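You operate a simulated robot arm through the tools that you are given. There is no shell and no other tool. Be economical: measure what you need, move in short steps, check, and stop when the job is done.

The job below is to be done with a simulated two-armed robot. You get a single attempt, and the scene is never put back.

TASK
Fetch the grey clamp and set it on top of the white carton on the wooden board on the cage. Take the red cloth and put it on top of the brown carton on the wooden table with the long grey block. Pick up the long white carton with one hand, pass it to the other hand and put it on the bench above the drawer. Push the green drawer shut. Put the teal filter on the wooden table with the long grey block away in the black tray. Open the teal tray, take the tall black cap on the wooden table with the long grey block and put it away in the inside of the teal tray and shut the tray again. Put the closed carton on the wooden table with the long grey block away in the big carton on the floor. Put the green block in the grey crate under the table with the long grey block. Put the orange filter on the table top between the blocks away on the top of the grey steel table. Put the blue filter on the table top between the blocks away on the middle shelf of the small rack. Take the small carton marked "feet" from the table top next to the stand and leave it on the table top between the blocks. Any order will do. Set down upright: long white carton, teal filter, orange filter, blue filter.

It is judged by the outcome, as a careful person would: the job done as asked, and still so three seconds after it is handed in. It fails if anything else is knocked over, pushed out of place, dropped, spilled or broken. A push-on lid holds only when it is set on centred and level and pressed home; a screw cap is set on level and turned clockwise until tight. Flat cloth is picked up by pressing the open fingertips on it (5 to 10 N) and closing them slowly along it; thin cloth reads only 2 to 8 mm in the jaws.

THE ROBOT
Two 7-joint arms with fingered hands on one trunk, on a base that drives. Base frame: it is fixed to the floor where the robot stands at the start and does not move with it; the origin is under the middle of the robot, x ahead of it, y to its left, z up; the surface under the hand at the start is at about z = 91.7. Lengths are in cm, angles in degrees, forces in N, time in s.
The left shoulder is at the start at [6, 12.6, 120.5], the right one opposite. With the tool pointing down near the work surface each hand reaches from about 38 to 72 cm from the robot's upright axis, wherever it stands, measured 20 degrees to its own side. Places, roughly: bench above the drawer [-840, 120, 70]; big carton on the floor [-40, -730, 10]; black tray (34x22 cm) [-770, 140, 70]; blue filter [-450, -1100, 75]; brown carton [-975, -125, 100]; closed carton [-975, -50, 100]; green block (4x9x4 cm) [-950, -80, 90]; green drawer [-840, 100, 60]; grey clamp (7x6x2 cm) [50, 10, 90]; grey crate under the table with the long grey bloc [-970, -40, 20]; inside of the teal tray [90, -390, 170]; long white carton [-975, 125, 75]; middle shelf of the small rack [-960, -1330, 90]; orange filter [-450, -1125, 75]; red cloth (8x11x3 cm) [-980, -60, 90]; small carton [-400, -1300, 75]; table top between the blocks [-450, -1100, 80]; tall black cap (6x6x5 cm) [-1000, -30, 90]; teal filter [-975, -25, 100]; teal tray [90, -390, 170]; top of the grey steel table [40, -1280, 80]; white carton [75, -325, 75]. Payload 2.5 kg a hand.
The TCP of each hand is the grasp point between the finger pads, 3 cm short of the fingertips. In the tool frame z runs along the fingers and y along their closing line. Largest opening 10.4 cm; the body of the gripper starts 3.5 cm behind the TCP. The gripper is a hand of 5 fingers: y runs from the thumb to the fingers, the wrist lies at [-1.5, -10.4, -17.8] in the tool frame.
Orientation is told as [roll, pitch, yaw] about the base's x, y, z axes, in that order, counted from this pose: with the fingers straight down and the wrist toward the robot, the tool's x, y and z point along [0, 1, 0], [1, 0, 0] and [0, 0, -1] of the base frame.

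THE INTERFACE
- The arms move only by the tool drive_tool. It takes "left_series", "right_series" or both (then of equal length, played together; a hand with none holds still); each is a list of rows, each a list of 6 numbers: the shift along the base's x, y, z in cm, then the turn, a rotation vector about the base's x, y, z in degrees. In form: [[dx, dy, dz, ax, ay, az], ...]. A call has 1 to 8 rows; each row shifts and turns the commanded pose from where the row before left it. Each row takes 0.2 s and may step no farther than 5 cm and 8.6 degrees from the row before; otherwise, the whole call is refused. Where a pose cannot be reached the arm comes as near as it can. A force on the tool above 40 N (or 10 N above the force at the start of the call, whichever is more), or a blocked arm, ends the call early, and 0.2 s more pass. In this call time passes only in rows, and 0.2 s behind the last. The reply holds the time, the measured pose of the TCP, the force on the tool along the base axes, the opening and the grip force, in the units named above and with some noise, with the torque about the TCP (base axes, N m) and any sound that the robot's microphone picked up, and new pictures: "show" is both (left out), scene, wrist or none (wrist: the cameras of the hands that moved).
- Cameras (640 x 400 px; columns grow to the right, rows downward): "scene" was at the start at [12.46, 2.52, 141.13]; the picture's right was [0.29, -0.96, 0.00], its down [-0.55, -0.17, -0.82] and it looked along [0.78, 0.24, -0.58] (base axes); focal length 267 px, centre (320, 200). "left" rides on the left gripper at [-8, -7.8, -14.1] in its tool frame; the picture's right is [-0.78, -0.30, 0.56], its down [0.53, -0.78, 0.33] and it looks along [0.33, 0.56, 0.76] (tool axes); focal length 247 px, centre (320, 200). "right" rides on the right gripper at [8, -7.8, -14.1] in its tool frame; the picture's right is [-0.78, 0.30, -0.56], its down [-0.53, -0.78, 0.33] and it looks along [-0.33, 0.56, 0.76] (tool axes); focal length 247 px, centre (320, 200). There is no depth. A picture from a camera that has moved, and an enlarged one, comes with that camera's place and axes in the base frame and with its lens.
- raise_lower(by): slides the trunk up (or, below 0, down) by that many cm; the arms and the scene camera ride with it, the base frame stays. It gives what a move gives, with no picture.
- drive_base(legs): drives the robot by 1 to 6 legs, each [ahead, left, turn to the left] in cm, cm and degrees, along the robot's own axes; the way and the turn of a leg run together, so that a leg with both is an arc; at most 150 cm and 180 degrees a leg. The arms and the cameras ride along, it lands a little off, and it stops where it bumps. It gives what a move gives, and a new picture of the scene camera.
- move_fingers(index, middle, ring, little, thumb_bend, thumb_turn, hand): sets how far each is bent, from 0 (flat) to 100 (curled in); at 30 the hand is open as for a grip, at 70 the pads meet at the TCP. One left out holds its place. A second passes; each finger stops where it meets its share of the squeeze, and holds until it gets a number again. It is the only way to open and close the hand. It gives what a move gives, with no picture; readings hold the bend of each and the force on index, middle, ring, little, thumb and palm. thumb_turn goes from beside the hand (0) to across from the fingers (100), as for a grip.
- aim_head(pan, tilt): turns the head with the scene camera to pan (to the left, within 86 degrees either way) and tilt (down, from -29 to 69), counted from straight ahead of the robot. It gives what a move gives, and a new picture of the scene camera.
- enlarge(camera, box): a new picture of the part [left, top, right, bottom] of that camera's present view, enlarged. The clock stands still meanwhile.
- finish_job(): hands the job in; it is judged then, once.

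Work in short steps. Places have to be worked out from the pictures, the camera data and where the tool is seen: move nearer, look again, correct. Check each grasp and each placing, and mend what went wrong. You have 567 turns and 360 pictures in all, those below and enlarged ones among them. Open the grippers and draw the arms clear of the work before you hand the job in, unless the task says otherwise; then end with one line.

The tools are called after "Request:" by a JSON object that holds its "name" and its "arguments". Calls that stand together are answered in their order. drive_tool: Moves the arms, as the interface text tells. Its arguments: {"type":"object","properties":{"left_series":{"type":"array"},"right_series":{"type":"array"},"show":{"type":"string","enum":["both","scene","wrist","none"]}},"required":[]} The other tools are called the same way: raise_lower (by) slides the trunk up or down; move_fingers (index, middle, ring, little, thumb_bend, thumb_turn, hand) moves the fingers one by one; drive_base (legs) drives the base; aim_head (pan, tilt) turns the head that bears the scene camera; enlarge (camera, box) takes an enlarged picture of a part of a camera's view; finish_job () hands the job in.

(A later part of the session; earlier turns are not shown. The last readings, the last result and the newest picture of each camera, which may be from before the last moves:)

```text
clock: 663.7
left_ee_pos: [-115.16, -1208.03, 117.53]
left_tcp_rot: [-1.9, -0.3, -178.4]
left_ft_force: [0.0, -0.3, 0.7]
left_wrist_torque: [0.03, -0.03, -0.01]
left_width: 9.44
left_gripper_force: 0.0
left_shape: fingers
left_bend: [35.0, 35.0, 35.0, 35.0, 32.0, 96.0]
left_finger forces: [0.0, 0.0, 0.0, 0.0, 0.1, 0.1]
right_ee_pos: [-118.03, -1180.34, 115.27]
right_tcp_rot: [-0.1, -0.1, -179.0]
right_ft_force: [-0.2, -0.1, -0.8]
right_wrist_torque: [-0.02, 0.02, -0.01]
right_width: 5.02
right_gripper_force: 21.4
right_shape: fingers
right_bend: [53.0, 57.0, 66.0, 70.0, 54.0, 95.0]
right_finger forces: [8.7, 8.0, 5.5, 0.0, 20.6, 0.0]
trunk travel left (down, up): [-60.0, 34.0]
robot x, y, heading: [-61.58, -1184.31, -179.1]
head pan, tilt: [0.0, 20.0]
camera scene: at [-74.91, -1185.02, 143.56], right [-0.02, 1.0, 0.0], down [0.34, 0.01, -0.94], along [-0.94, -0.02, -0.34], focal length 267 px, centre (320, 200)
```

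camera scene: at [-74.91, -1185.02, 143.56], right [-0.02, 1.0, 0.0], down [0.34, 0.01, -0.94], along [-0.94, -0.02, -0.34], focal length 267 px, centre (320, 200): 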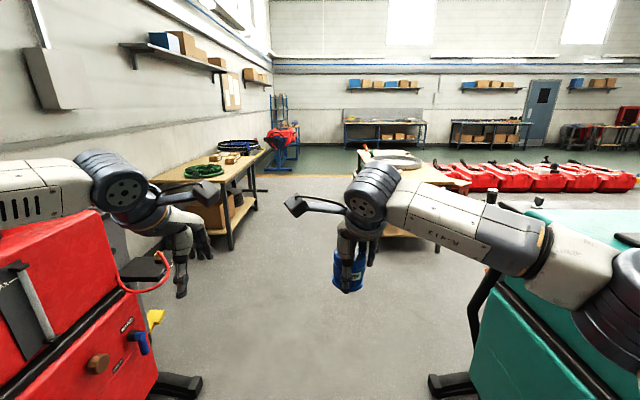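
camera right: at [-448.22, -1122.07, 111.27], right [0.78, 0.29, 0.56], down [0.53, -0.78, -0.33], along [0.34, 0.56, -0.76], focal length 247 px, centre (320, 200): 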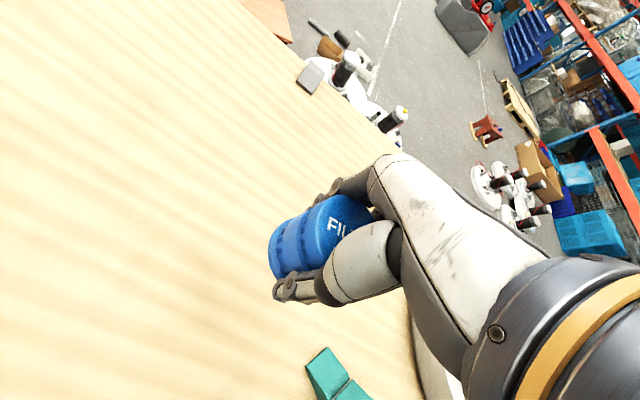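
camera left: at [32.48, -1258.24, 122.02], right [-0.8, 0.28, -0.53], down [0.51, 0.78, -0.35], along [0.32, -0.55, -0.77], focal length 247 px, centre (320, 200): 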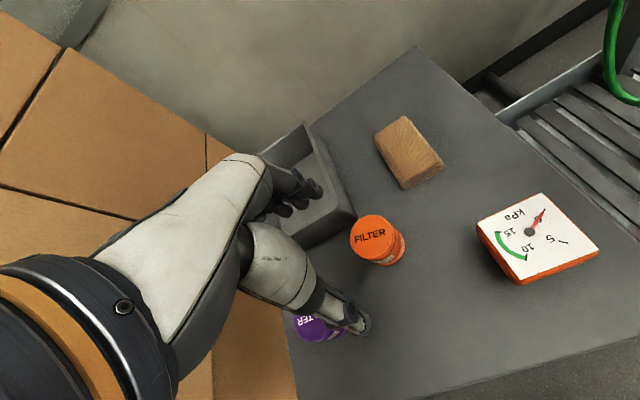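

I drive west through the lane to about x −340 and turn left to face the table with small cartons.

Request:
{"name": "drive_base", "arguments": {"legs": [[140, 0, 0], [140, 0, 0], [40, 0, 0], [0, 0, 89]]}}

Request:
{"name": "aim_head", "arguments": {"pan": 0, "tilt": 30}}

```text
clock: 683.1
left_ee_pos: [-361.23, -1234.67, 117.45]
left_tcp_rot: [-1.9, -0.3, -91.6]
left_ft_force: [0.5, -0.8, -0.3]
left_wrist_torque: [0.01, 0.05, 0.01]
left_width: 9.47
left_gripper_force: 0.2
left_shape: fingers
left_bend: [35.0, 35.0, 35.0, 35.0, 32.0, 96.0]
left_finger forces: [0.0, 0.0, 0.0, 0.1, 0.0, 0.1]
right_ee_pos: [-389.03, -1236.02, 115.31]
right_tcp_rot: [0.0, 0.0, -92.2]
right_ft_force: [0.2, 0.5, -0.2]
right_wrist_torque: [0.02, 0.0, -0.02]
right_width: 5.0
right_gripper_force: 20.9
right_shape: fingers
right_bend: [53.0, 58.0, 66.0, 70.0, 54.0, 95.0]
right_finger forces: [8.7, 7.8, 5.7, 0.0, 19.6, 0.1]
trunk travel left (down, up): [-60.0, 34.0]
robot x, y, heading: [-381.22, -1180.1, -92.2]
head pan, tilt: [0.0, 20.0]
camera scene: at [-381.91, -1193.42, 143.57], right [-1.0, 0.04, 0.0], down [0.01, 0.34, -0.94], along [-0.04, -0.94, -0.34], focal length 267 px, centre (320, 200)
```

scene: 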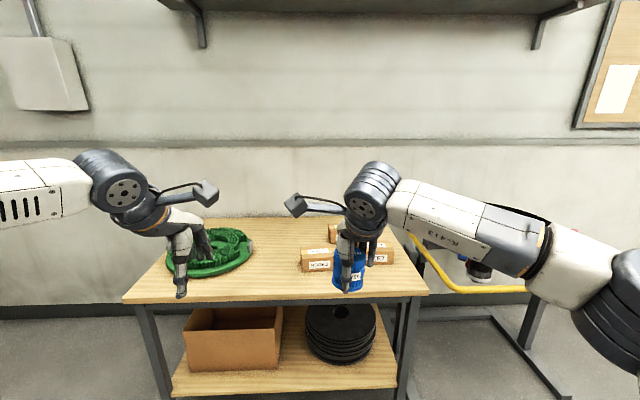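

```text
clock: 683.8
left_ee_pos: [-361.17, -1234.85, 117.5]
left_tcp_rot: [-1.9, -0.2, -91.7]
left_ft_force: [0.8, 0.4, 0.5]
left_wrist_torque: [0.01, -0.04, -0.02]
left_width: 9.43
left_gripper_force: 0.0
left_shape: fingers
left_bend: [35.0, 35.0, 35.0, 35.0, 32.0, 96.0]
left_finger forces: [0.0, 0.1, 0.1, 0.0, 0.1, 0.1]
right_ee_pos: [-389.0, -1236.06, 115.33]
right_tcp_rot: [-0.1, 0.0, -92.2]
right_ft_force: [-0.1, -0.4, -0.9]
right_wrist_torque: [0.0, -0.02, 0.03]
right_width: 4.97
right_gripper_force: 21.1
right_shape: fingers
right_bend: [53.0, 58.0, 66.0, 70.0, 54.0, 95.0]
right_finger forces: [8.7, 7.8, 5.7, 0.1, 19.6, 0.0]
trunk travel left (down, up): [-60.0, 34.0]
robot x, y, heading: [-381.44, -1180.13, -92.0]
head pan, tilt: [0.0, 30.0]
camera scene: at [-381.9, -1193.15, 141.97], right [-1.0, 0.04, 0.0], down [0.02, 0.5, -0.87], along [-0.04, -0.87, -0.5], focal length 267 px, centre (320, 200)
```

scene: 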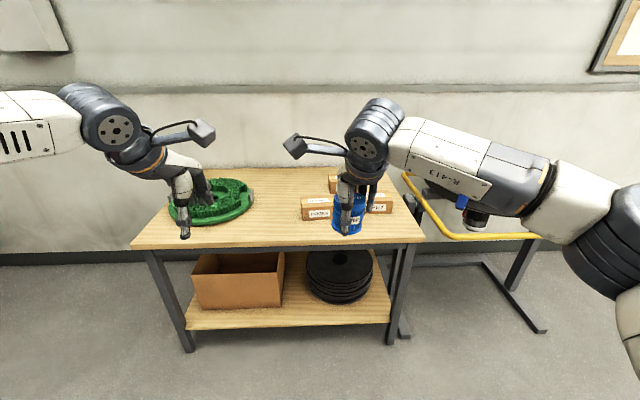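

The right hand hides the cartons; I move it aside and zoom in.

Request:
{"name": "drive_tool", "arguments": {"right_series": [[-4.5, 1, 0, 0, 0, 0], [-4.5, 1, 0, 0, 0, 0], [-4.5, 1, 0, 0, 0, 0], [-4.5, 1, 0, 0, 0, 0]], "show": "none"}}

Request:
{"name": "enlarge", "arguments": {"camera": "scene", "box": [270, 150, 430, 250]}}

```text
clock: 684.8
left_ee_pos: [-361.36, -1234.77, 117.55]
left_tcp_rot: [-1.9, -0.2, -91.7]
left_ft_force: [0.3, 0.3, 1.1]
left_wrist_torque: [-0.01, 0.0, -0.03]
left_width: 9.45
left_gripper_force: 0.1
left_shape: fingers
left_bend: [35.0, 35.0, 35.0, 35.0, 32.0, 96.0]
left_finger forces: [0.0, 0.1, 0.0, 0.0, 0.0, 0.0]
right_ee_pos: [-407.01, -1232.36, 115.18]
right_tcp_rot: [-0.1, -0.2, -92.2]
right_ft_force: [-0.4, 0.6, -0.3]
right_wrist_torque: [-0.01, 0.05, 0.02]
right_width: 4.97
right_gripper_force: 20.8
right_shape: fingers
right_bend: [53.0, 58.0, 66.0, 70.0, 54.0, 95.0]
right_finger forces: [8.6, 7.7, 5.8, 0.0, 19.4, 0.0]
trunk travel left (down, up): [-60.0, 34.0]
robot x, y, heading: [-380.96, -1180.06, -92.4]
head pan, tilt: [0.0, 30.0]
```

```text
4.00 times, centred on (350, 200) of scene
camera zoom: at [-381.97, -1193.12, 141.97], right [-1.0, 0.04, 0.0], down [0.02, 0.5, -0.87], along [-0.04, -0.87, -0.5], focal length 1069 px, centre (200, 200)
```

zoom: 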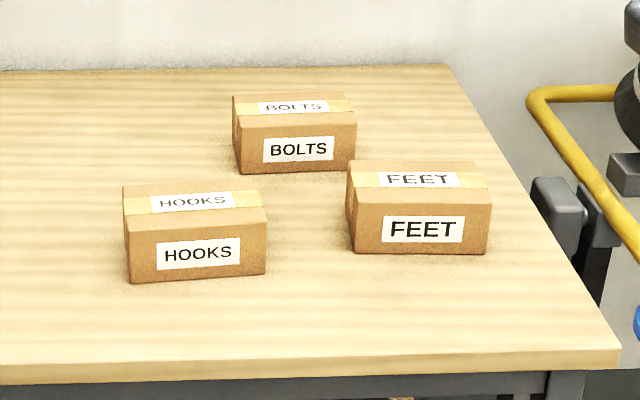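

"FEET" carton: centre ≈[-413.5,-1305], 16.8×8.3×7.9, table z≈72. I raise the right hand clear of the stand, drive up, lower the trunk and open the left hand wide.

Request:
{"name": "drive_tool", "arguments": {"right_series": [[0, 2, 4.5, 0, 0, 0], [0, 2, 4.5, 0, 0, 0], [0, 2, 4.5, 0, 0, 0], [0, 2, 4.5, 0, 0, 0], [0, 2, 4.5, 0, 0, 0]], "show": "none"}}

Request:
{"name": "drive_base", "arguments": {"legs": [[0, -37, 2.3], [62, 0, 0]]}}

Request:
{"name": "move_fingers", "arguments": {"hand": "left", "index": 10, "middle": 10, "ring": 10, "little": 10, "thumb_bend": 10}}

Request:
{"name": "raise_lower", "arguments": {"by": -18}}

```text
clock: 686.0
left_ee_pos: [-361.16, -1234.76, 117.56]
left_tcp_rot: [-1.9, -0.5, -91.6]
left_ft_force: [0.0, 0.0, -0.3]
left_wrist_torque: [0.01, 0.0, 0.02]
left_width: 9.47
left_gripper_force: 0.1
left_shape: fingers
left_bend: [35.0, 35.0, 35.0, 35.0, 32.0, 96.0]
left_finger forces: [0.0, 0.0, 0.0, 0.1, 0.0, 0.0]
right_ee_pos: [-406.95, -1221.88, 137.97]
right_tcp_rot: [-0.1, -0.1, -92.2]
right_ft_force: [0.0, 0.0, -0.8]
right_wrist_torque: [-0.01, 0.01, 0.01]
right_width: 4.95
right_gripper_force: 20.2
right_shape: fingers
right_bend: [53.0, 58.0, 66.0, 70.0, 54.0, 95.0]
right_finger forces: [8.6, 7.7, 5.7, 0.0, 19.1, 0.0]
trunk travel left (down, up): [-60.0, 34.0]
robot x, y, heading: [-381.65, -1180.12, -92.5]
head pan, tilt: [0.0, 30.0]
```

```text
clock: 691.5
left_ee_pos: [-396.38, -1295.11, 117.61]
left_tcp_rot: [-1.8, -0.3, -89.3]
left_ft_force: [0.0, -0.4, -0.5]
left_wrist_torque: [0.03, -0.03, -0.02]
left_width: 9.46
left_gripper_force: 0.1
left_shape: fingers
left_bend: [35.0, 35.0, 35.0, 35.0, 32.0, 96.0]
left_finger forces: [0.1, 0.1, 0.1, 0.1, 0.0, 0.0]
right_ee_pos: [-442.63, -1284.23, 137.86]
right_tcp_rot: [-0.2, 0.0, -90.0]
right_ft_force: [0.5, 0.1, -0.3]
right_wrist_torque: [-0.03, -0.02, -0.02]
right_width: 4.95
right_gripper_force: 20.7
right_shape: fingers
right_bend: [53.0, 58.0, 66.0, 70.0, 54.0, 95.0]
right_finger forces: [8.6, 7.7, 5.7, 0.0, 19.1, 0.0]
trunk travel left (down, up): [-60.0, 34.0]
robot x, y, heading: [-418.75, -1240.91, -89.9]
head pan, tilt: [0.0, 30.0]
camera scene: at [-418.77, -1254.35, 141.96], right [-1.0, 0.0, 0.0], down [0.0, 0.5, -0.87], along [0.0, -0.87, -0.5], focal length 267 px, centre (320, 200)
```

scene: 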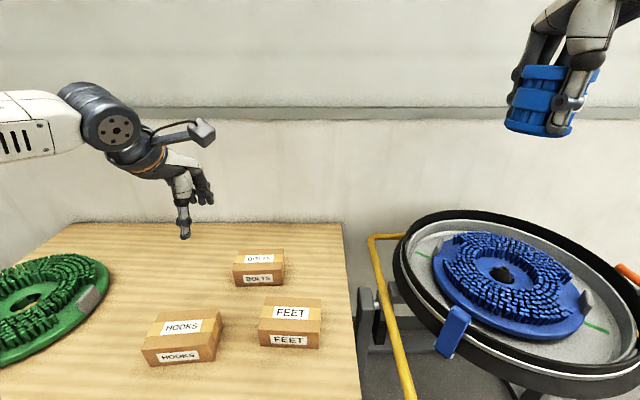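

```text
clock: 692.5
left_ee_pos: [-396.3, -1295.06, 117.48]
left_tcp_rot: [-1.9, -0.3, -89.2]
left_ft_force: [-0.2, -0.9, -0.5]
left_wrist_torque: [0.02, -0.01, 0.03]
left_width: 14.61
left_gripper_force: 0.0
left_shape: fingers
left_bend: [10.0, 10.0, 10.0, 10.0, 10.0, 94.0]
left_finger forces: [0.0, 0.1, 0.0, 0.0, 0.0, 0.0]
right_ee_pos: [-442.58, -1284.13, 137.96]
right_tcp_rot: [-0.1, -0.1, -89.9]
right_ft_force: [0.5, 0.7, 0.8]
right_wrist_torque: [0.02, 0.0, 0.0]
right_width: 4.91
right_gripper_force: 20.4
right_shape: fingers
right_bend: [53.0, 58.0, 66.0, 70.0, 54.0, 95.0]
right_finger forces: [8.7, 7.7, 5.8, 0.1, 19.2, 0.1]
trunk travel left (down, up): [-60.0, 34.0]
robot x, y, heading: [-418.18, -1241.26, -89.7]
head pan, tilt: [0.0, 30.0]
```

```text
clock: 694.5
left_ee_pos: [-396.44, -1295.21, 99.65]
left_tcp_rot: [-1.9, -0.3, -89.2]
left_ft_force: [-0.4, -0.2, -0.1]
left_wrist_torque: [0.01, -0.01, -0.01]
left_width: 14.59
left_gripper_force: 0.2
left_shape: fingers
left_bend: [10.0, 10.0, 10.0, 10.0, 10.0, 94.0]
left_finger forces: [0.0, 0.0, 0.1, 0.0, 0.0, 0.0]
right_ee_pos: [-442.76, -1284.13, 119.97]
right_tcp_rot: [-0.1, -0.2, -90.0]
right_ft_force: [0.0, 0.3, -0.6]
right_wrist_torque: [-0.02, 0.0, 0.02]
right_width: 4.93
right_gripper_force: 20.7
right_shape: fingers
right_bend: [53.0, 58.0, 66.0, 70.0, 54.0, 95.0]
right_finger forces: [8.5, 7.7, 5.8, 0.0, 19.1, 0.0]
trunk travel left (down, up): [-42.0, 52.0]
robot x, y, heading: [-418.96, -1241.34, -90.1]
head pan, tilt: [0.0, 30.0]
```

FEET centre refined to ≈[-411.5,-1298.8], top z≈84.5. I move the left hand over it and check with the wrist camera.

Request:
{"name": "drive_tool", "arguments": {"left_series": [[-3.8, -0.9, 0, 0, 0, 0], [-3.8, -0.9, 0, 0, 0, 0], [-3.8, -0.9, 0, 0, 0, 0], [-3.7, -0.9, 0, 0, 0, 0], [0, 0, -2, 0, 0, 0]], "show": "wrist"}}

```text
clock: 695.7
left_ee_pos: [-406.71, -1297.6, 97.55]
left_tcp_rot: [-2.0, -0.4, -89.3]
left_ft_force: [-0.2, 0.8, 0.8]
left_wrist_torque: [0.02, 0.0, -0.01]
left_width: 14.66
left_gripper_force: 0.0
left_shape: fingers
left_bend: [10.0, 10.0, 10.0, 10.0, 10.0, 94.0]
left_finger forces: [0.0, 0.1, 0.0, 0.0, 0.0, 0.0]
left hand out of reach, approached as far as the arm can: row 3, 4
right_ee_pos: [-442.67, -1283.96, 119.89]
right_tcp_rot: [-0.1, -0.1, -89.9]
right_ft_force: [0.2, 0.2, -0.2]
right_wrist_torque: [-0.03, 0.01, 0.04]
right_width: 4.92
right_gripper_force: 20.5
right_shape: fingers
right_bend: [53.0, 58.0, 66.0, 70.0, 54.0, 95.0]
right_finger forces: [8.7, 7.7, 5.8, 0.0, 19.2, 0.1]
trunk travel left (down, up): [-42.0, 52.0]
robot x, y, heading: [-418.69, -1241.5, -90.0]
head pan, tilt: [0.0, 30.0]
camera left: at [-414.36, -1289.85, 111.94], right [-0.8, 0.28, -0.53], down [0.51, 0.78, -0.36], along [0.32, -0.56, -0.77], focal length 247 px, centre (320, 200)
```

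left: 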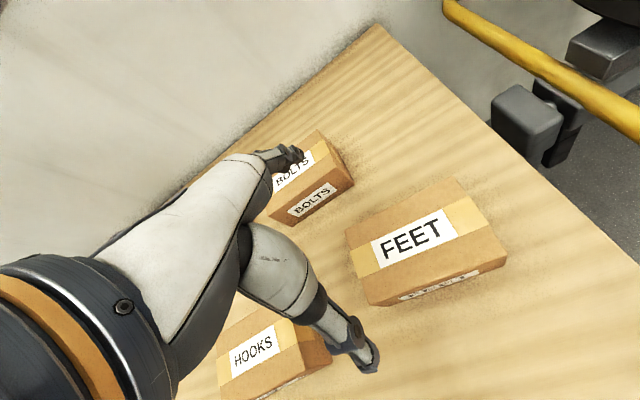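

FEET centre confirmed at [-412.6,-1298.4]. I shift the base 6 cm right so the left hand lines up, then descend.

Request:
{"name": "drive_base", "arguments": {"legs": [[0, -6, 0]]}}

Request:
{"name": "drive_tool", "arguments": {"left_series": [[0, -0.6, -3.5, 0, 0, 0], [0, 0, -4, 0, 0, 0], [0, 0, -4, 0, 0, 0], [0, 0, -3, 0, 0, 0]], "show": "wrist"}}

```text
clock: 696.7
left_ee_pos: [-412.7, -1297.61, 97.49]
left_tcp_rot: [-1.8, -0.3, -89.3]
left_ft_force: [0.2, 0.1, 1.0]
left_wrist_torque: [0.01, 0.0, 0.07]
left_width: 14.62
left_gripper_force: 0.1
left_shape: fingers
left_bend: [10.0, 10.0, 10.0, 10.0, 10.0, 94.0]
left_finger forces: [0.0, 0.0, 0.1, 0.0, 0.0, 0.0]
right_ee_pos: [-448.55, -1284.12, 119.86]
right_tcp_rot: [0.0, -0.1, -89.9]
right_ft_force: [-0.4, 0.1, 0.0]
right_wrist_torque: [-0.02, -0.02, 0.01]
right_width: 4.94
right_gripper_force: 21.0
right_shape: fingers
right_bend: [53.0, 58.0, 66.0, 70.0, 54.0, 95.0]
right_finger forces: [8.6, 7.7, 5.7, 0.1, 19.2, 0.1]
trunk travel left (down, up): [-42.0, 52.0]
robot x, y, heading: [-424.54, -1241.65, -90.0]
head pan, tilt: [0.0, 30.0]
camera scene: at [-424.71, -1254.31, 123.96], right [-1.0, 0.0, 0.0], down [0.0, 0.5, -0.87], along [0.0, -0.87, -0.5], focal length 267 px, centre (320, 200)
```

scene: 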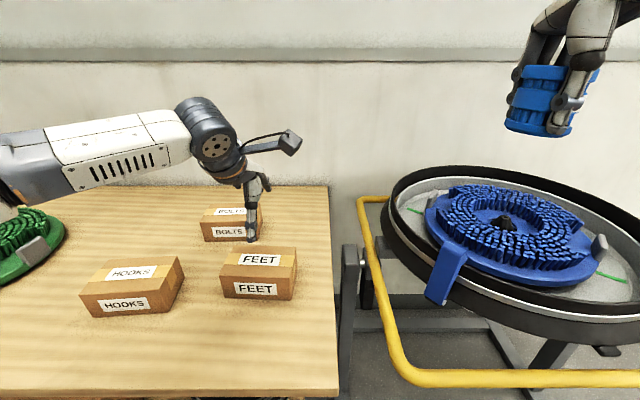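

```text
clock: 697.7
left_ee_pos: [-411.6, -1297.15, 83.46]
left_tcp_rot: [-2.0, -0.4, -89.3]
left_ft_force: [0.4, -0.2, 0.6]
left_wrist_torque: [0.0, -0.03, -0.02]
left_width: 14.62
left_gripper_force: 0.2
left_shape: fingers
left_bend: [10.0, 10.0, 10.0, 10.0, 10.0, 94.0]
left_finger forces: [0.1, 0.0, 0.0, 0.0, 0.0, 0.0]
left hand out of reach, approached as far as the arm can: row 3, 4
right_ee_pos: [-448.6, -1284.09, 119.88]
right_tcp_rot: [-0.1, -0.1, -89.9]
right_ft_force: [0.5, 0.0, -0.3]
right_wrist_torque: [0.0, 0.02, 0.01]
right_width: 4.93
right_gripper_force: 20.8
right_shape: fingers
right_bend: [53.0, 58.0, 66.0, 70.0, 54.0, 95.0]
right_finger forces: [8.6, 7.7, 5.8, 0.0, 19.2, 0.1]
trunk travel left (down, up): [-42.0, 52.0]
robot x, y, heading: [-424.95, -1241.21, -90.1]
head pan, tilt: [0.0, 30.0]
camera left: at [-419.22, -1289.5, 97.88], right [-0.8, 0.28, -0.53], down [0.51, 0.78, -0.36], along [0.31, -0.56, -0.77], focal length 247 px, centre (320, 200)
```

left: 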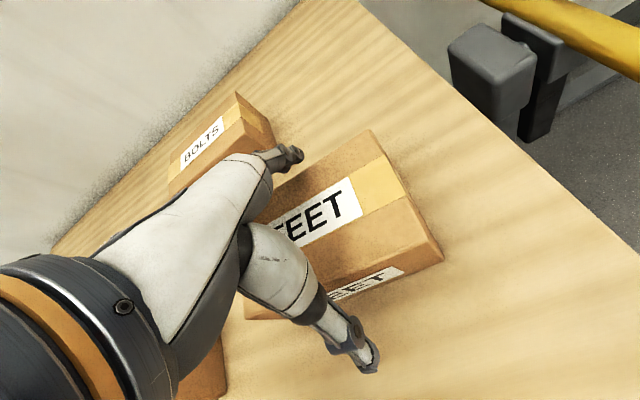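

Straddling well; I lower the last bit by the trunk and close.

Request:
{"name": "raise_lower", "arguments": {"by": -1.5}}

Request:
{"name": "move_fingers", "arguments": {"hand": "left", "index": 75, "middle": 75, "ring": 75, "little": 75, "thumb_bend": 75}}

Request:
{"name": "raise_lower", "arguments": {"by": 8}}

Request:
{"name": "aim_head", "arguments": {"pan": 0, "tilt": 35}}

```text
clock: 698.3
left_ee_pos: [-411.67, -1297.11, 82.24]
left_tcp_rot: [-2.0, -0.6, -89.3]
left_ft_force: [0.2, 0.6, 8.1]
left_wrist_torque: [-0.51, -0.3, 0.1]
left_width: 14.7
left_gripper_force: 3.6
left_shape: fingers
left_bend: [10.0, 10.0, 10.0, 8.0, 10.0, 94.0]
left_finger forces: [0.9, 0.1, 0.4, 5.7, 0.0, 0.0]
right_ee_pos: [-448.59, -1284.03, 118.42]
right_tcp_rot: [0.0, -0.1, -89.8]
right_ft_force: [-0.5, -0.8, -0.6]
right_wrist_torque: [0.0, -0.02, 0.0]
right_width: 4.97
right_gripper_force: 20.9
right_shape: fingers
right_bend: [53.0, 58.0, 66.0, 70.0, 54.0, 95.0]
right_finger forces: [8.7, 7.8, 5.8, 0.0, 19.2, 0.1]
trunk travel left (down, up): [-40.5, 53.5]
robot x, y, heading: [-424.88, -1241.02, -89.9]
head pan, tilt: [0.0, 30.0]
```

```text
clock: 699.3
left_ee_pos: [-411.87, -1297.43, 82.69]
left_tcp_rot: [-2.0, -1.5, -89.7]
left_ft_force: [-3.8, -10.8, 24.0]
left_wrist_torque: [-2.04, -1.06, -0.83]
left_width: 10.49
left_gripper_force: 40.0
left_shape: fingers
left_bend: [23.0, 38.0, 33.0, 53.0, 27.0, 96.0]
left_finger forces: [13.4, 8.0, 10.5, 17.3, 30.4, 0.0]
right_ee_pos: [-448.64, -1284.01, 118.45]
right_tcp_rot: [0.1, -0.3, -90.0]
right_ft_force: [0.0, 0.5, -0.5]
right_wrist_torque: [-0.02, 0.01, -0.02]
right_width: 4.91
right_gripper_force: 20.5
right_shape: fingers
right_bend: [53.0, 58.0, 66.0, 70.0, 54.0, 95.0]
right_finger forces: [8.6, 7.7, 5.8, 0.0, 19.2, 0.0]
trunk travel left (down, up): [-40.5, 53.5]
robot x, y, heading: [-424.57, -1240.96, -90.1]
head pan, tilt: [0.0, 30.0]
```

```text
clock: 700.5
left_ee_pos: [-411.52, -1297.17, 89.86]
left_tcp_rot: [-1.9, -0.3, -89.3]
left_ft_force: [0.0, 0.4, -2.1]
left_wrist_torque: [0.01, -0.01, 0.02]
left_width: 10.51
left_gripper_force: 39.1
left_shape: fingers
left_bend: [24.0, 41.0, 37.0, 61.0, 23.0, 93.0]
left_finger forces: [11.1, 6.3, 7.7, 14.8, 38.0, 0.0]
right_ee_pos: [-448.49, -1284.26, 126.41]
right_tcp_rot: [-0.1, 0.1, -89.9]
right_ft_force: [-0.1, 0.2, -0.5]
right_wrist_torque: [0.01, -0.01, -0.02]
right_width: 4.95
right_gripper_force: 20.0
right_shape: fingers
right_bend: [53.0, 58.0, 66.0, 70.0, 54.0, 95.0]
right_finger forces: [8.7, 7.6, 5.8, 0.0, 19.1, 0.1]
trunk travel left (down, up): [-48.5, 45.5]
robot x, y, heading: [-424.95, -1241.1, -89.9]
head pan, tilt: [0.0, 30.0]
```

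```text
clock: 701.1
left_ee_pos: [-411.68, -1297.22, 89.97]
left_tcp_rot: [-1.8, -0.3, -89.4]
left_ft_force: [0.9, 0.9, -2.5]
left_wrist_torque: [0.0, -0.03, 0.02]
left_width: 10.52
left_gripper_force: 39.0
left_shape: fingers
left_bend: [24.0, 41.0, 37.0, 61.0, 23.0, 93.0]
left_finger forces: [11.1, 6.2, 7.6, 14.9, 38.0, 0.0]
right_ee_pos: [-448.65, -1284.03, 126.35]
right_tcp_rot: [-0.1, 0.0, -90.0]
right_ft_force: [0.1, 0.5, -0.4]
right_wrist_torque: [-0.03, 0.02, -0.02]
right_width: 4.94
right_gripper_force: 20.8
right_shape: fingers
right_bend: [53.0, 58.0, 66.0, 70.0, 54.0, 95.0]
right_finger forces: [8.5, 7.7, 5.8, 0.0, 19.2, 0.0]
trunk travel left (down, up): [-48.5, 45.5]
robot x, y, heading: [-424.92, -1241.35, -90.1]
head pan, tilt: [0.0, 35.0]
camera scene: at [-424.66, -1254.09, 129.68], right [-1.0, 0.0, 0.0], down [0.0, 0.57, -0.82], along [0.0, -0.82, -0.57], focal length 267 px, centre (320, 200)
```

scene: 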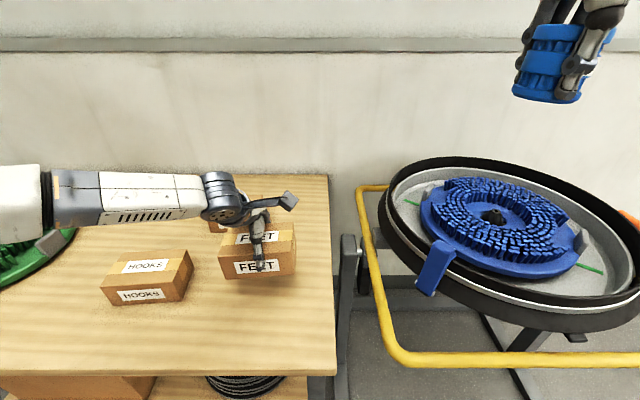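

The FEET carton is held. I raise, back away, turn round and go to the back side of the filters' table.

Request:
{"name": "raise_lower", "arguments": {"by": 14}}

Request:
{"name": "drive_base", "arguments": {"legs": [[-44, 0, 0], [0, 0, 180]]}}

Request:
{"name": "aim_head", "arguments": {"pan": 10, "tilt": 35}}

```text
clock: 702.8
left_ee_pos: [-411.65, -1297.13, 103.99]
left_tcp_rot: [-1.9, -0.4, -89.2]
left_ft_force: [0.0, -0.6, -2.7]
left_wrist_torque: [-0.01, -0.01, -0.01]
left_width: 10.52
left_gripper_force: 39.2
left_shape: fingers
left_bend: [24.0, 41.0, 37.0, 61.0, 23.0, 93.0]
left_finger forces: [11.2, 6.3, 7.6, 15.0, 37.9, 0.0]
right_ee_pos: [-448.59, -1284.24, 140.35]
right_tcp_rot: [-0.1, -0.1, -89.9]
right_ft_force: [0.6, -0.9, -0.3]
right_wrist_torque: [0.01, -0.01, 0.02]
right_width: 4.91
right_gripper_force: 20.7
right_shape: fingers
right_bend: [53.0, 58.0, 66.0, 70.0, 54.0, 95.0]
right_finger forces: [8.6, 7.7, 5.9, 0.1, 19.2, 0.0]
trunk travel left (down, up): [-62.5, 31.5]
robot x, y, heading: [-424.86, -1240.76, -90.0]
head pan, tilt: [0.0, 35.0]
```

```text
clock: 712.8
left_ee_pos: [-437.26, -1140.37, 103.97]
left_tcp_rot: [-1.9, -0.3, 90.1]
left_ft_force: [0.1, -0.2, -2.3]
left_wrist_torque: [0.03, 0.01, -0.02]
left_width: 10.44
left_gripper_force: 35.8
left_shape: fingers
left_bend: [24.0, 41.0, 38.0, 61.0, 23.0, 93.0]
left_finger forces: [10.3, 5.9, 7.2, 13.5, 34.9, 0.0]
right_ee_pos: [-400.55, -1153.75, 140.31]
right_tcp_rot: [-0.1, -0.1, 89.3]
right_ft_force: [-0.2, -0.1, -0.2]
right_wrist_torque: [-0.03, -0.01, 0.04]
right_width: 4.87
right_gripper_force: 19.8
right_shape: fingers
right_bend: [54.0, 58.0, 66.0, 70.0, 54.0, 95.0]
right_finger forces: [8.4, 7.5, 5.8, 0.0, 18.2, 0.0]
trunk travel left (down, up): [-62.5, 31.5]
robot x, y, heading: [-424.6, -1196.66, 89.3]
head pan, tilt: [0.0, 35.0]
camera scene: at [-424.62, -1183.61, 143.68], right [1.0, -0.01, 0.0], down [-0.01, -0.57, -0.82], along [0.01, 0.82, -0.57], focal length 267 px, centre (320, 200)
```

scene: 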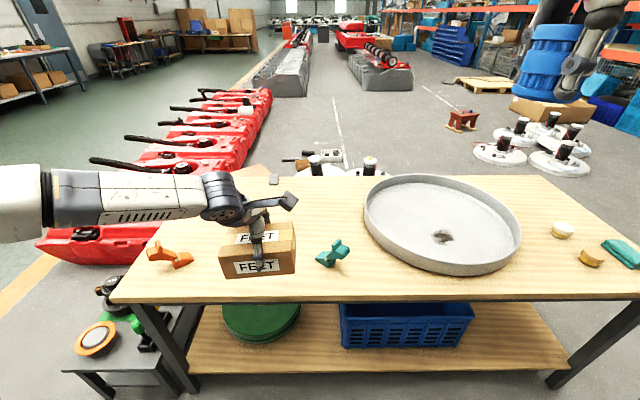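

```text
clock: 713.5
left_ee_pos: [-437.26, -1140.43, 104.06]
left_tcp_rot: [-1.9, -0.2, 90.1]
left_ft_force: [0.4, -0.4, -2.2]
left_wrist_torque: [0.04, 0.0, 0.04]
left_width: 10.43
left_gripper_force: 35.8
left_shape: fingers
left_bend: [24.0, 41.0, 38.0, 61.0, 23.0, 93.0]
left_finger forces: [10.3, 5.9, 7.1, 13.6, 34.8, 0.0]
right_ee_pos: [-400.61, -1153.88, 140.48]
right_tcp_rot: [0.0, 0.0, 89.4]
right_ft_force: [-0.4, 0.4, 0.2]
right_wrist_torque: [0.02, -0.01, -0.01]
right_width: 4.87
right_gripper_force: 19.8
right_shape: fingers
right_bend: [54.0, 58.0, 66.0, 70.0, 54.0, 95.0]
right_finger forces: [8.4, 7.4, 5.8, 0.0, 18.1, 0.1]
trunk travel left (down, up): [-62.5, 31.5]
robot x, y, heading: [-424.91, -1196.34, 89.3]
head pan, tilt: [10.0, 35.0]
camera scene: at [-426.14, -1183.72, 143.68], right [0.99, 0.16, 0.0], down [0.09, -0.57, -0.82], along [-0.13, 0.81, -0.57], focal length 267 px, centre (320, 200)
```

scene: 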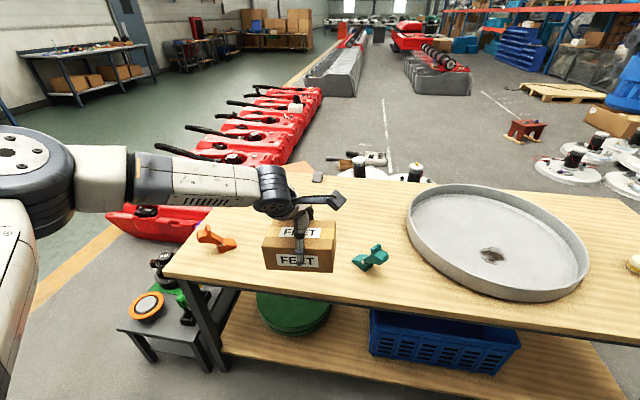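

The spot between the orange and teal blocks is around [-447,−1117]. I move in.

Request:
{"name": "drive_base", "arguments": {"legs": [[0, 10, 0.6], [22, 0, 0]]}}

Request:
{"name": "raise_lower", "arguments": {"by": -17}}

Request:
{"name": "enlarge", "arguments": {"camera": "left", "box": [0, 0, 640, 400]}}

```text
clock: 716.0
left_ee_pos: [-448.09, -1118.47, 104.0]
left_tcp_rot: [-1.9, -0.2, 90.6]
left_ft_force: [-0.3, 1.0, -2.1]
left_wrist_torque: [0.01, -0.01, 0.0]
left_width: 10.45
left_gripper_force: 35.3
left_shape: fingers
left_bend: [24.0, 41.0, 38.0, 61.0, 23.0, 93.0]
left_finger forces: [10.2, 5.9, 7.0, 13.5, 34.8, 0.0]
right_ee_pos: [-411.3, -1131.44, 140.35]
right_tcp_rot: [-0.1, 0.0, 90.2]
right_ft_force: [0.2, 1.0, -1.1]
right_wrist_torque: [0.01, -0.03, 0.01]
right_width: 4.87
right_gripper_force: 19.9
right_shape: fingers
right_bend: [54.0, 58.0, 66.0, 70.0, 54.0, 95.0]
right_finger forces: [8.4, 7.4, 5.8, 0.0, 18.1, 0.0]
trunk travel left (down, up): [-62.5, 31.5]
robot x, y, heading: [-435.2, -1174.56, 89.9]
head pan, tilt: [10.0, 35.0]
camera scene: at [-436.48, -1161.78, 143.67], right [0.98, 0.17, 0.0], down [0.1, -0.57, -0.82], along [-0.14, 0.81, -0.57], focal length 267 px, centre (320, 200)
```

scene: 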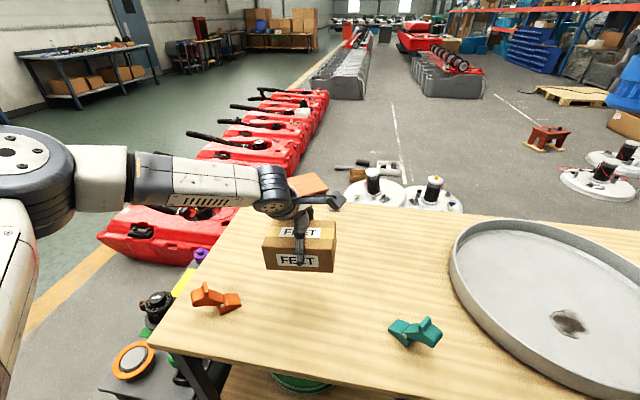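

```text
clock: 717.9
left_ee_pos: [-448.07, -1118.64, 86.9]
left_tcp_rot: [-2.0, -0.4, 90.7]
left_ft_force: [-0.1, 0.2, -2.7]
left_wrist_torque: [0.0, -0.02, -0.02]
left_width: 10.45
left_gripper_force: 35.2
left_shape: fingers
left_bend: [24.0, 41.0, 38.0, 61.0, 23.0, 93.0]
left_finger forces: [10.3, 6.0, 7.0, 13.4, 34.8, 0.1]
right_ee_pos: [-411.39, -1131.58, 123.55]
right_tcp_rot: [-0.1, -0.1, 90.0]
right_ft_force: [0.0, 0.3, -1.4]
right_wrist_torque: [0.02, -0.02, 0.0]
right_width: 4.86
right_gripper_force: 19.6
right_shape: fingers
right_bend: [54.0, 58.0, 66.0, 70.0, 54.0, 95.0]
right_finger forces: [8.4, 7.5, 5.8, 0.0, 18.1, 0.1]
trunk travel left (down, up): [-45.5, 48.5]
robot x, y, heading: [-434.91, -1174.58, 90.0]
head pan, tilt: [10.0, 35.0]
```

```text
1.00 times, centred on (320, 200) of left (not enlarged: the box is as wide or as high as the picture)
camera zoom: at [-440.49, -1126.39, 101.42], right [0.8, -0.28, -0.53], down [-0.51, -0.78, -0.36], along [-0.31, 0.56, -0.77], focal length 247 px, centre (320, 200)
```

zoom: 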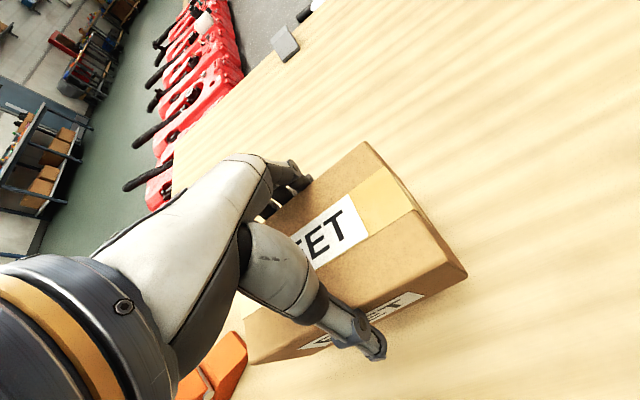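

Well between the two blocks. I lower gently to the table.

Request:
{"name": "raise_lower", "arguments": {"by": -3.8}}

Request:
{"name": "raise_lower", "arguments": {"by": -0.7}}

```text
clock: 718.7
left_ee_pos: [-447.96, -1118.58, 83.34]
left_tcp_rot: [-2.0, -0.5, 90.6]
left_ft_force: [1.4, -0.9, 3.2]
left_wrist_torque: [0.16, 0.31, 0.02]
left_width: 10.44
left_gripper_force: 37.0
left_shape: fingers
left_bend: [24.0, 41.0, 38.0, 62.0, 23.0, 92.0]
left_finger forces: [10.6, 5.8, 7.2, 13.9, 36.9, 0.1]
right_ee_pos: [-411.09, -1131.57, 119.63]
right_tcp_rot: [-0.1, -0.1, 90.1]
right_ft_force: [0.1, 0.7, 0.1]
right_wrist_torque: [-0.01, 0.04, 0.02]
right_width: 4.86
right_gripper_force: 20.3
right_shape: fingers
right_bend: [54.0, 58.0, 66.0, 70.0, 54.0, 95.0]
right_finger forces: [8.6, 7.3, 5.8, 0.0, 18.2, 0.0]
trunk travel left (down, up): [-41.7, 52.3]
robot x, y, heading: [-435.02, -1174.2, 90.1]
head pan, tilt: [10.0, 35.0]
```

```text
clock: 719.3
left_ee_pos: [-447.83, -1118.53, 82.91]
left_tcp_rot: [-2.1, -0.9, 90.6]
left_ft_force: [6.4, -2.8, 17.1]
left_wrist_torque: [0.63, 0.91, -0.05]
left_width: 10.42
left_gripper_force: 37.6
left_shape: fingers
left_bend: [24.0, 41.0, 37.0, 62.0, 22.0, 92.0]
left_finger forces: [10.2, 5.8, 7.1, 13.0, 39.0, 0.0]
right_ee_pos: [-410.96, -1131.67, 119.05]
right_tcp_rot: [0.1, -0.2, 90.1]
right_ft_force: [-0.1, -0.1, -1.2]
right_wrist_torque: [0.02, 0.02, -0.02]
right_width: 4.86
right_gripper_force: 20.0
right_shape: fingers
right_bend: [54.0, 58.0, 66.0, 70.0, 54.0, 95.0]
right_finger forces: [8.4, 7.4, 5.8, 0.1, 18.1, 0.1]
trunk travel left (down, up): [-41.0, 53.0]
robot x, y, heading: [-434.94, -1174.46, 89.9]
head pan, tilt: [10.0, 35.0]
```

Touched down (17 N). I open wide and raise.

Request:
{"name": "move_fingers", "arguments": {"hand": "left", "index": 10, "middle": 10, "ring": 10, "little": 10, "thumb_bend": 8}}

Request:
{"name": "raise_lower", "arguments": {"by": 19}}

Request:
{"name": "aim_head", "arguments": {"pan": 10, "tilt": 40}}

```text
clock: 720.3
left_ee_pos: [-448.29, -1118.5, 82.52]
left_tcp_rot: [-2.0, -0.3, 90.8]
left_ft_force: [0.5, -1.7, 0.5]
left_wrist_torque: [-0.04, -0.02, -0.01]
left_width: 14.67
left_gripper_force: 0.4
left_shape: fingers
left_bend: [10.0, 10.0, 10.0, 10.0, 7.0, 100.0]
left_finger forces: [0.0, 0.0, 0.0, 0.1, 1.3, 0.1]
right_ee_pos: [-411.22, -1131.69, 118.87]
right_tcp_rot: [0.0, -0.1, 90.0]
right_ft_force: [0.6, -0.8, -1.2]
right_wrist_torque: [0.02, 0.02, 0.0]
right_width: 4.86
right_gripper_force: 20.5
right_shape: fingers
right_bend: [54.0, 58.0, 66.0, 70.0, 54.0, 95.0]
right_finger forces: [8.4, 7.4, 5.8, 0.0, 18.1, 0.1]
trunk travel left (down, up): [-41.0, 53.0]
robot x, y, heading: [-435.12, -1174.2, 90.1]
head pan, tilt: [10.0, 35.0]
```

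```text
clock: 722.4
left_ee_pos: [-448.16, -1118.49, 101.4]
left_tcp_rot: [-1.9, -0.3, 90.7]
left_ft_force: [0.5, 0.0, -0.4]
left_wrist_torque: [-0.02, 0.03, -0.02]
left_width: 14.62
left_gripper_force: 0.0
left_shape: fingers
left_bend: [10.0, 10.0, 10.0, 10.0, 8.0, 100.0]
left_finger forces: [0.0, 0.1, 0.0, 0.0, 0.0, 0.0]
right_ee_pos: [-411.15, -1131.63, 137.91]
right_tcp_rot: [-0.2, -0.1, 90.0]
right_ft_force: [0.0, -0.1, -0.6]
right_wrist_torque: [0.0, -0.01, 0.0]
right_width: 4.84
right_gripper_force: 19.7
right_shape: fingers
right_bend: [54.0, 58.0, 66.0, 70.0, 54.0, 95.0]
right_finger forces: [8.4, 7.4, 5.8, 0.1, 18.0, 0.0]
trunk travel left (down, up): [-60.0, 34.0]
robot x, y, heading: [-434.93, -1174.67, 90.1]
head pan, tilt: [10.0, 35.0]
```

```text
clock: 723.0
left_ee_pos: [-448.02, -1118.54, 101.54]
left_tcp_rot: [-2.0, -0.4, 90.8]
left_ft_force: [0.5, -0.5, -0.6]
left_wrist_torque: [0.02, -0.01, -0.03]
left_width: 14.64
left_gripper_force: 0.1
left_shape: fingers
left_bend: [10.0, 10.0, 10.0, 10.0, 8.0, 100.0]
left_finger forces: [0.0, 0.1, 0.0, 0.0, 0.0, 0.1]
right_ee_pos: [-411.12, -1131.64, 137.9]
right_tcp_rot: [-0.1, 0.0, 90.1]
right_ft_force: [-1.0, 0.1, -0.2]
right_wrist_torque: [-0.03, 0.01, -0.05]
right_width: 4.87
right_gripper_force: 20.1
right_shape: fingers
right_bend: [54.0, 58.0, 66.0, 70.0, 54.0, 95.0]
right_finger forces: [8.4, 7.5, 5.8, 0.1, 18.1, 0.1]
trunk travel left (down, up): [-60.0, 34.0]
robot x, y, heading: [-435.14, -1174.54, 90.0]
head pan, tilt: [10.0, 40.0]
camera scene: at [-436.42, -1162.18, 140.43], right [0.98, 0.17, 0.0], down [0.11, -0.63, -0.77], along [-0.13, 0.75, -0.64], focal length 267 px, centre (320, 200)
```

scene: 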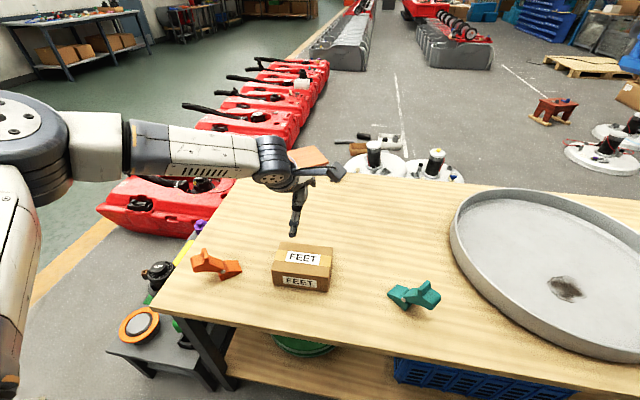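

FEET lies between the blocks. Now the blue filter to the rack: I back off, turn to face −x and drive west.

Request:
{"name": "drive_base", "arguments": {"legs": [[-38, 0, 0], [0, 0, 90], [60, 0, 0]]}}

Request:
{"name": "aim_head", "arguments": {"pan": 0, "tilt": 20}}

```text
clock: 732.2
left_ee_pos: [-551.02, -1224.8, 101.6]
left_tcp_rot: [-1.9, -0.3, -179.6]
left_ft_force: [0.4, 0.0, 0.1]
left_wrist_torque: [-0.01, 0.01, 0.04]
left_width: 14.63
left_gripper_force: 0.0
left_shape: fingers
left_bend: [10.0, 10.0, 10.0, 10.0, 8.0, 100.0]
left_finger forces: [0.0, 0.0, 0.0, 0.1, 0.1, 0.1]
right_ee_pos: [-537.75, -1188.1, 137.81]
right_tcp_rot: [0.0, -0.2, 179.8]
right_ft_force: [-0.8, 0.5, -0.3]
right_wrist_torque: [0.0, 0.01, 0.0]
right_width: 4.82
right_gripper_force: 20.1
right_shape: fingers
right_bend: [54.0, 58.0, 66.0, 70.0, 54.0, 95.0]
right_finger forces: [8.5, 7.3, 5.8, 0.0, 17.6, 0.0]
trunk travel left (down, up): [-60.0, 34.0]
robot x, y, heading: [-494.92, -1212.33, 179.6]
head pan, tilt: [10.0, 40.0]
camera scene: at [-507.29, -1213.55, 140.43], right [-0.17, 0.99, 0.0], down [0.63, 0.11, -0.77], along [-0.76, -0.13, -0.64], focal length 267 px, centre (320, 200)
```

scene: 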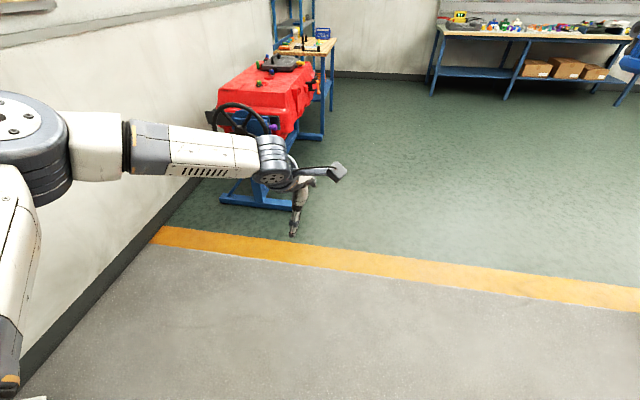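

```text
clock: 733.0
left_ee_pos: [-550.88, -1224.92, 101.55]
left_tcp_rot: [-2.1, -0.4, -179.7]
left_ft_force: [0.0, -0.6, 0.1]
left_wrist_torque: [-0.03, 0.0, 0.0]
left_width: 14.66
left_gripper_force: 0.1
left_shape: fingers
left_bend: [10.0, 10.0, 10.0, 10.0, 8.0, 100.0]
left_finger forces: [0.0, 0.1, 0.0, 0.1, 0.0, 0.0]
right_ee_pos: [-537.7, -1188.05, 137.96]
right_tcp_rot: [-0.1, -0.2, 179.9]
right_ft_force: [0.6, 0.5, -0.4]
right_wrist_torque: [0.02, -0.03, 0.0]
right_width: 4.81
right_gripper_force: 19.5
right_shape: fingers
right_bend: [54.0, 58.0, 66.0, 70.0, 54.0, 95.0]
right_finger forces: [8.4, 7.2, 5.7, 0.0, 17.8, 0.0]
trunk travel left (down, up): [-60.0, 34.0]
robot x, y, heading: [-495.19, -1212.29, 179.6]
head pan, tilt: [0.0, 20.0]
camera scene: at [-508.19, -1212.08, 143.56], right [0.01, 1.0, 0.0], down [0.34, 0.0, -0.94], along [-0.94, 0.01, -0.34], focal length 267 px, centre (320, 200)
```

scene: 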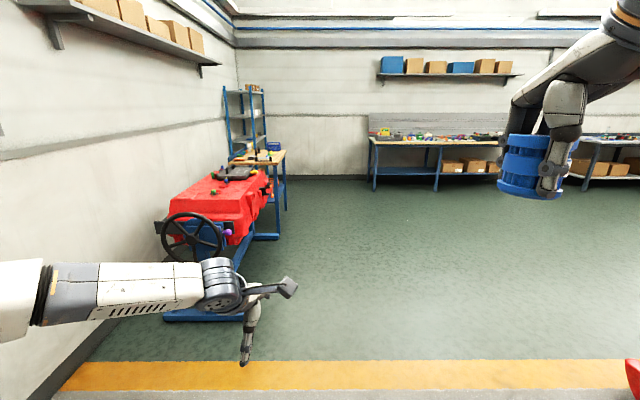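

The blue rack stands in the far corner behind a small table. I drive nearer to see its shelves.

Request:
{"name": "drive_base", "arguments": {"legs": [[150, 0, 0], [135, 0, 0]]}}

Request:
{"name": "aim_head", "arguments": {"pan": 35, "tilt": 25}}

```text
clock: 747.0
left_ee_pos: [-839.18, -1215.72, 101.58]
left_tcp_rot: [-1.8, -0.4, 178.1]
left_ft_force: [0.3, 0.0, -1.1]
left_wrist_torque: [0.05, -0.02, 0.01]
left_width: 14.62
left_gripper_force: 0.1
left_shape: fingers
left_bend: [10.0, 10.0, 10.0, 10.0, 8.0, 100.0]
left_finger forces: [0.1, 0.0, 0.0, 0.1, 0.0, 0.0]
right_ee_pos: [-824.47, -1179.44, 137.9]
right_tcp_rot: [-0.1, -0.1, 177.6]
right_ft_force: [0.3, -0.1, -0.8]
right_wrist_torque: [-0.01, 0.02, 0.0]
right_width: 4.82
right_gripper_force: 19.4
right_shape: fingers
right_bend: [54.0, 58.0, 66.0, 70.0, 54.0, 95.0]
right_finger forces: [8.4, 7.3, 5.7, 0.0, 17.8, 0.0]
trunk travel left (down, up): [-60.0, 34.0]
robot x, y, heading: [-782.74, -1205.05, 177.6]
head pan, tilt: [0.0, 20.0]
camera scene: at [-795.88, -1204.61, 143.57], right [0.05, 1.0, 0.0], down [0.34, -0.02, -0.94], along [-0.94, 0.04, -0.34], focal length 267 px, centre (320, 200)
```

scene: 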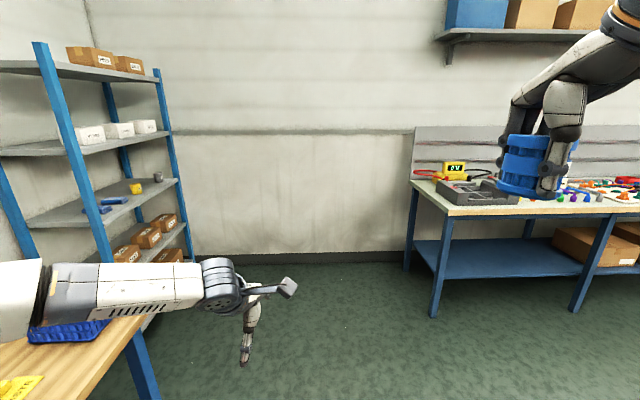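

```text
clock: 748.0
left_ee_pos: [-839.17, -1215.72, 101.54]
left_tcp_rot: [-1.8, -0.4, 178.0]
left_ft_force: [0.6, 0.8, -0.2]
left_wrist_torque: [0.0, 0.0, 0.0]
left_width: 14.62
left_gripper_force: 0.1
left_shape: fingers
left_bend: [10.0, 10.0, 10.0, 10.0, 8.0, 100.0]
left_finger forces: [0.1, 0.0, 0.1, 0.1, 0.0, 0.0]
right_ee_pos: [-824.48, -1179.38, 137.96]
right_tcp_rot: [-0.2, -0.1, 177.6]
right_ft_force: [-0.2, 0.4, -1.0]
right_wrist_torque: [0.04, 0.0, -0.01]
right_width: 4.81
right_gripper_force: 19.6
right_shape: fingers
right_bend: [54.0, 58.0, 66.0, 70.0, 54.0, 95.0]
right_finger forces: [8.4, 7.3, 5.8, 0.0, 17.7, 0.1]
trunk travel left (down, up): [-60.0, 34.0]
robot x, y, heading: [-782.76, -1204.99, 177.3]
head pan, tilt: [35.0, 25.0]
camera scene: at [-794.35, -1209.97, 142.76], right [-0.53, 0.84, 0.0], down [0.36, 0.23, -0.91], along [-0.77, -0.48, -0.42], focal length 267 px, centre (320, 200)
```

scene: 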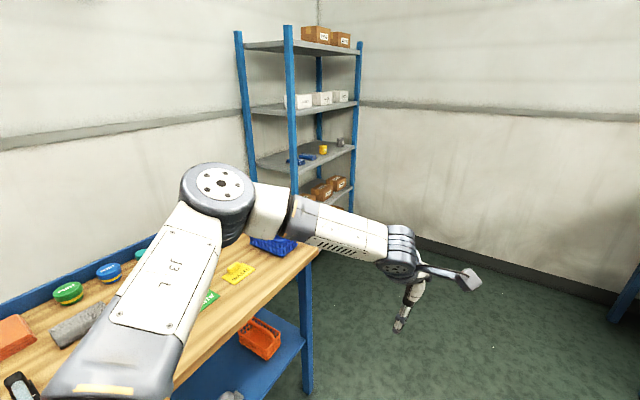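

The rack (x −917..−992, y −1303..−1338) faces +y; its middle shelf is at z≈90 with about 33 cm headroom. I retract the left hand, drive to stand in front of it and face −y.

Request:
{"name": "drive_tool", "arguments": {"left_series": [[3.2, -3.3, 1.8, 0, 0, 0], [3.2, -3.3, 1.8, 0, 0, 0], [3.2, -3.3, 1.8, 0, 0, 0], [3.2, -3.3, 1.8, 0, 0, 0], [3.2, -3.3, 1.8, 0, 0, 0], [3.2, -3.3, 1.8, 0, 0, 0], [3.2, -3.3, 1.8, 0, 0, 0]], "show": "none"}}

Request:
{"name": "drive_base", "arguments": {"legs": [[150, 0, 0], [0, 0, 92.4]]}}

Request:
{"name": "aim_head", "arguments": {"pan": 0, "tilt": 25}}

```text
clock: 749.6
left_ee_pos: [-816.54, -1238.86, 113.94]
left_tcp_rot: [-1.9, -0.5, 178.1]
left_ft_force: [-0.5, -0.7, -0.3]
left_wrist_torque: [0.0, 0.02, 0.01]
left_width: 14.65
left_gripper_force: 0.1
left_shape: fingers
left_bend: [10.0, 10.0, 10.0, 10.0, 8.0, 100.0]
left_finger forces: [0.0, 0.0, 0.0, 0.1, 0.0, 0.0]
right_ee_pos: [-824.28, -1179.5, 138.0]
right_tcp_rot: [-0.1, -0.1, 177.5]
right_ft_force: [-0.4, -0.7, -0.9]
right_wrist_torque: [0.03, -0.01, 0.03]
right_width: 4.81
right_gripper_force: 19.9
right_shape: fingers
right_bend: [54.0, 58.0, 66.0, 70.0, 54.0, 95.0]
right_finger forces: [8.4, 7.3, 5.7, 0.1, 17.6, 0.1]
trunk travel left (down, up): [-60.0, 34.0]
robot x, y, heading: [-782.66, -1205.12, 177.4]
head pan, tilt: [35.0, 25.0]
```

```text
clock: 760.8
left_ee_pos: [-897.26, -1231.45, 113.97]
left_tcp_rot: [-1.9, -0.4, -91.7]
left_ft_force: [-0.5, 0.2, -1.1]
left_wrist_torque: [0.01, 0.01, 0.03]
left_width: 14.66
left_gripper_force: 0.0
left_shape: fingers
left_bend: [10.0, 10.0, 10.0, 10.0, 8.0, 100.0]
left_finger forces: [0.0, 0.0, 0.0, 0.0, 0.0, 0.0]
right_ee_pos: [-956.55, -1239.35, 137.99]
right_tcp_rot: [-0.1, -0.1, -92.3]
right_ft_force: [0.1, -0.1, 0.1]
right_wrist_torque: [0.01, -0.01, -0.01]
right_width: 4.77
right_gripper_force: 19.7
right_shape: fingers
right_bend: [54.0, 58.0, 66.0, 70.0, 54.0, 95.0]
right_finger forces: [8.2, 7.5, 5.8, 0.1, 17.4, 0.0]
trunk travel left (down, up): [-60.0, 34.0]
robot x, y, heading: [-931.12, -1197.27, -92.6]
head pan, tilt: [35.0, 25.0]
camera scene: at [-926.21, -1209.33, 142.76], right [-0.84, -0.54, 0.0], down [-0.23, 0.36, -0.91], along [0.49, -0.76, -0.42], focal length 267 px, centre (320, 200)
```

scene: 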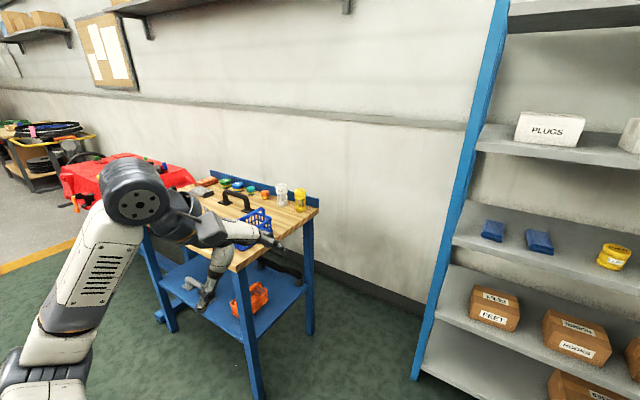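

```text
clock: 761.8
left_ee_pos: [-897.37, -1231.53, 113.73]
left_tcp_rot: [-2.1, -0.5, -91.7]
left_ft_force: [-0.3, 0.4, -0.7]
left_wrist_torque: [-0.02, 0.01, -0.01]
left_width: 14.66
left_gripper_force: 0.0
left_shape: fingers
left_bend: [10.0, 10.0, 10.0, 10.0, 8.0, 100.0]
left_finger forces: [0.0, 0.0, 0.1, 0.1, 0.1, 0.0]
right_ee_pos: [-956.56, -1239.41, 137.8]
right_tcp_rot: [-0.1, -0.1, -92.3]
right_ft_force: [0.2, 0.0, -0.6]
right_wrist_torque: [0.0, 0.0, 0.01]
right_width: 4.77
right_gripper_force: 19.1
right_shape: fingers
right_bend: [54.0, 58.0, 66.0, 70.0, 54.0, 95.0]
right_finger forces: [8.2, 7.3, 5.8, 0.0, 17.5, 0.0]
trunk travel left (down, up): [-60.0, 34.0]
robot x, y, heading: [-931.31, -1197.81, -92.6]
head pan, tilt: [0.0, 25.0]
camera scene: at [-931.55, -1210.77, 142.76], right [-1.0, 0.04, 0.0], down [0.02, 0.42, -0.91], along [-0.04, -0.91, -0.42], focal length 267 px, centre (320, 200)
```

scene: 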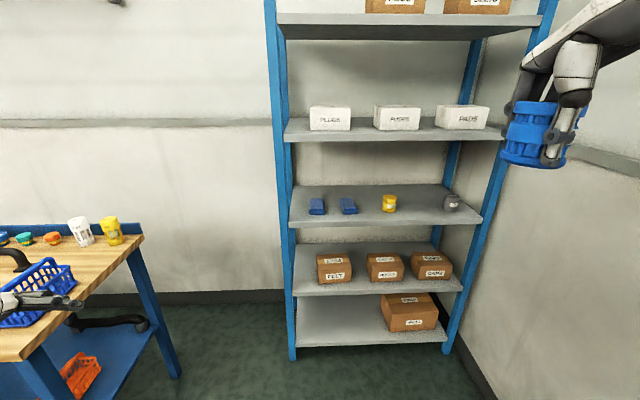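

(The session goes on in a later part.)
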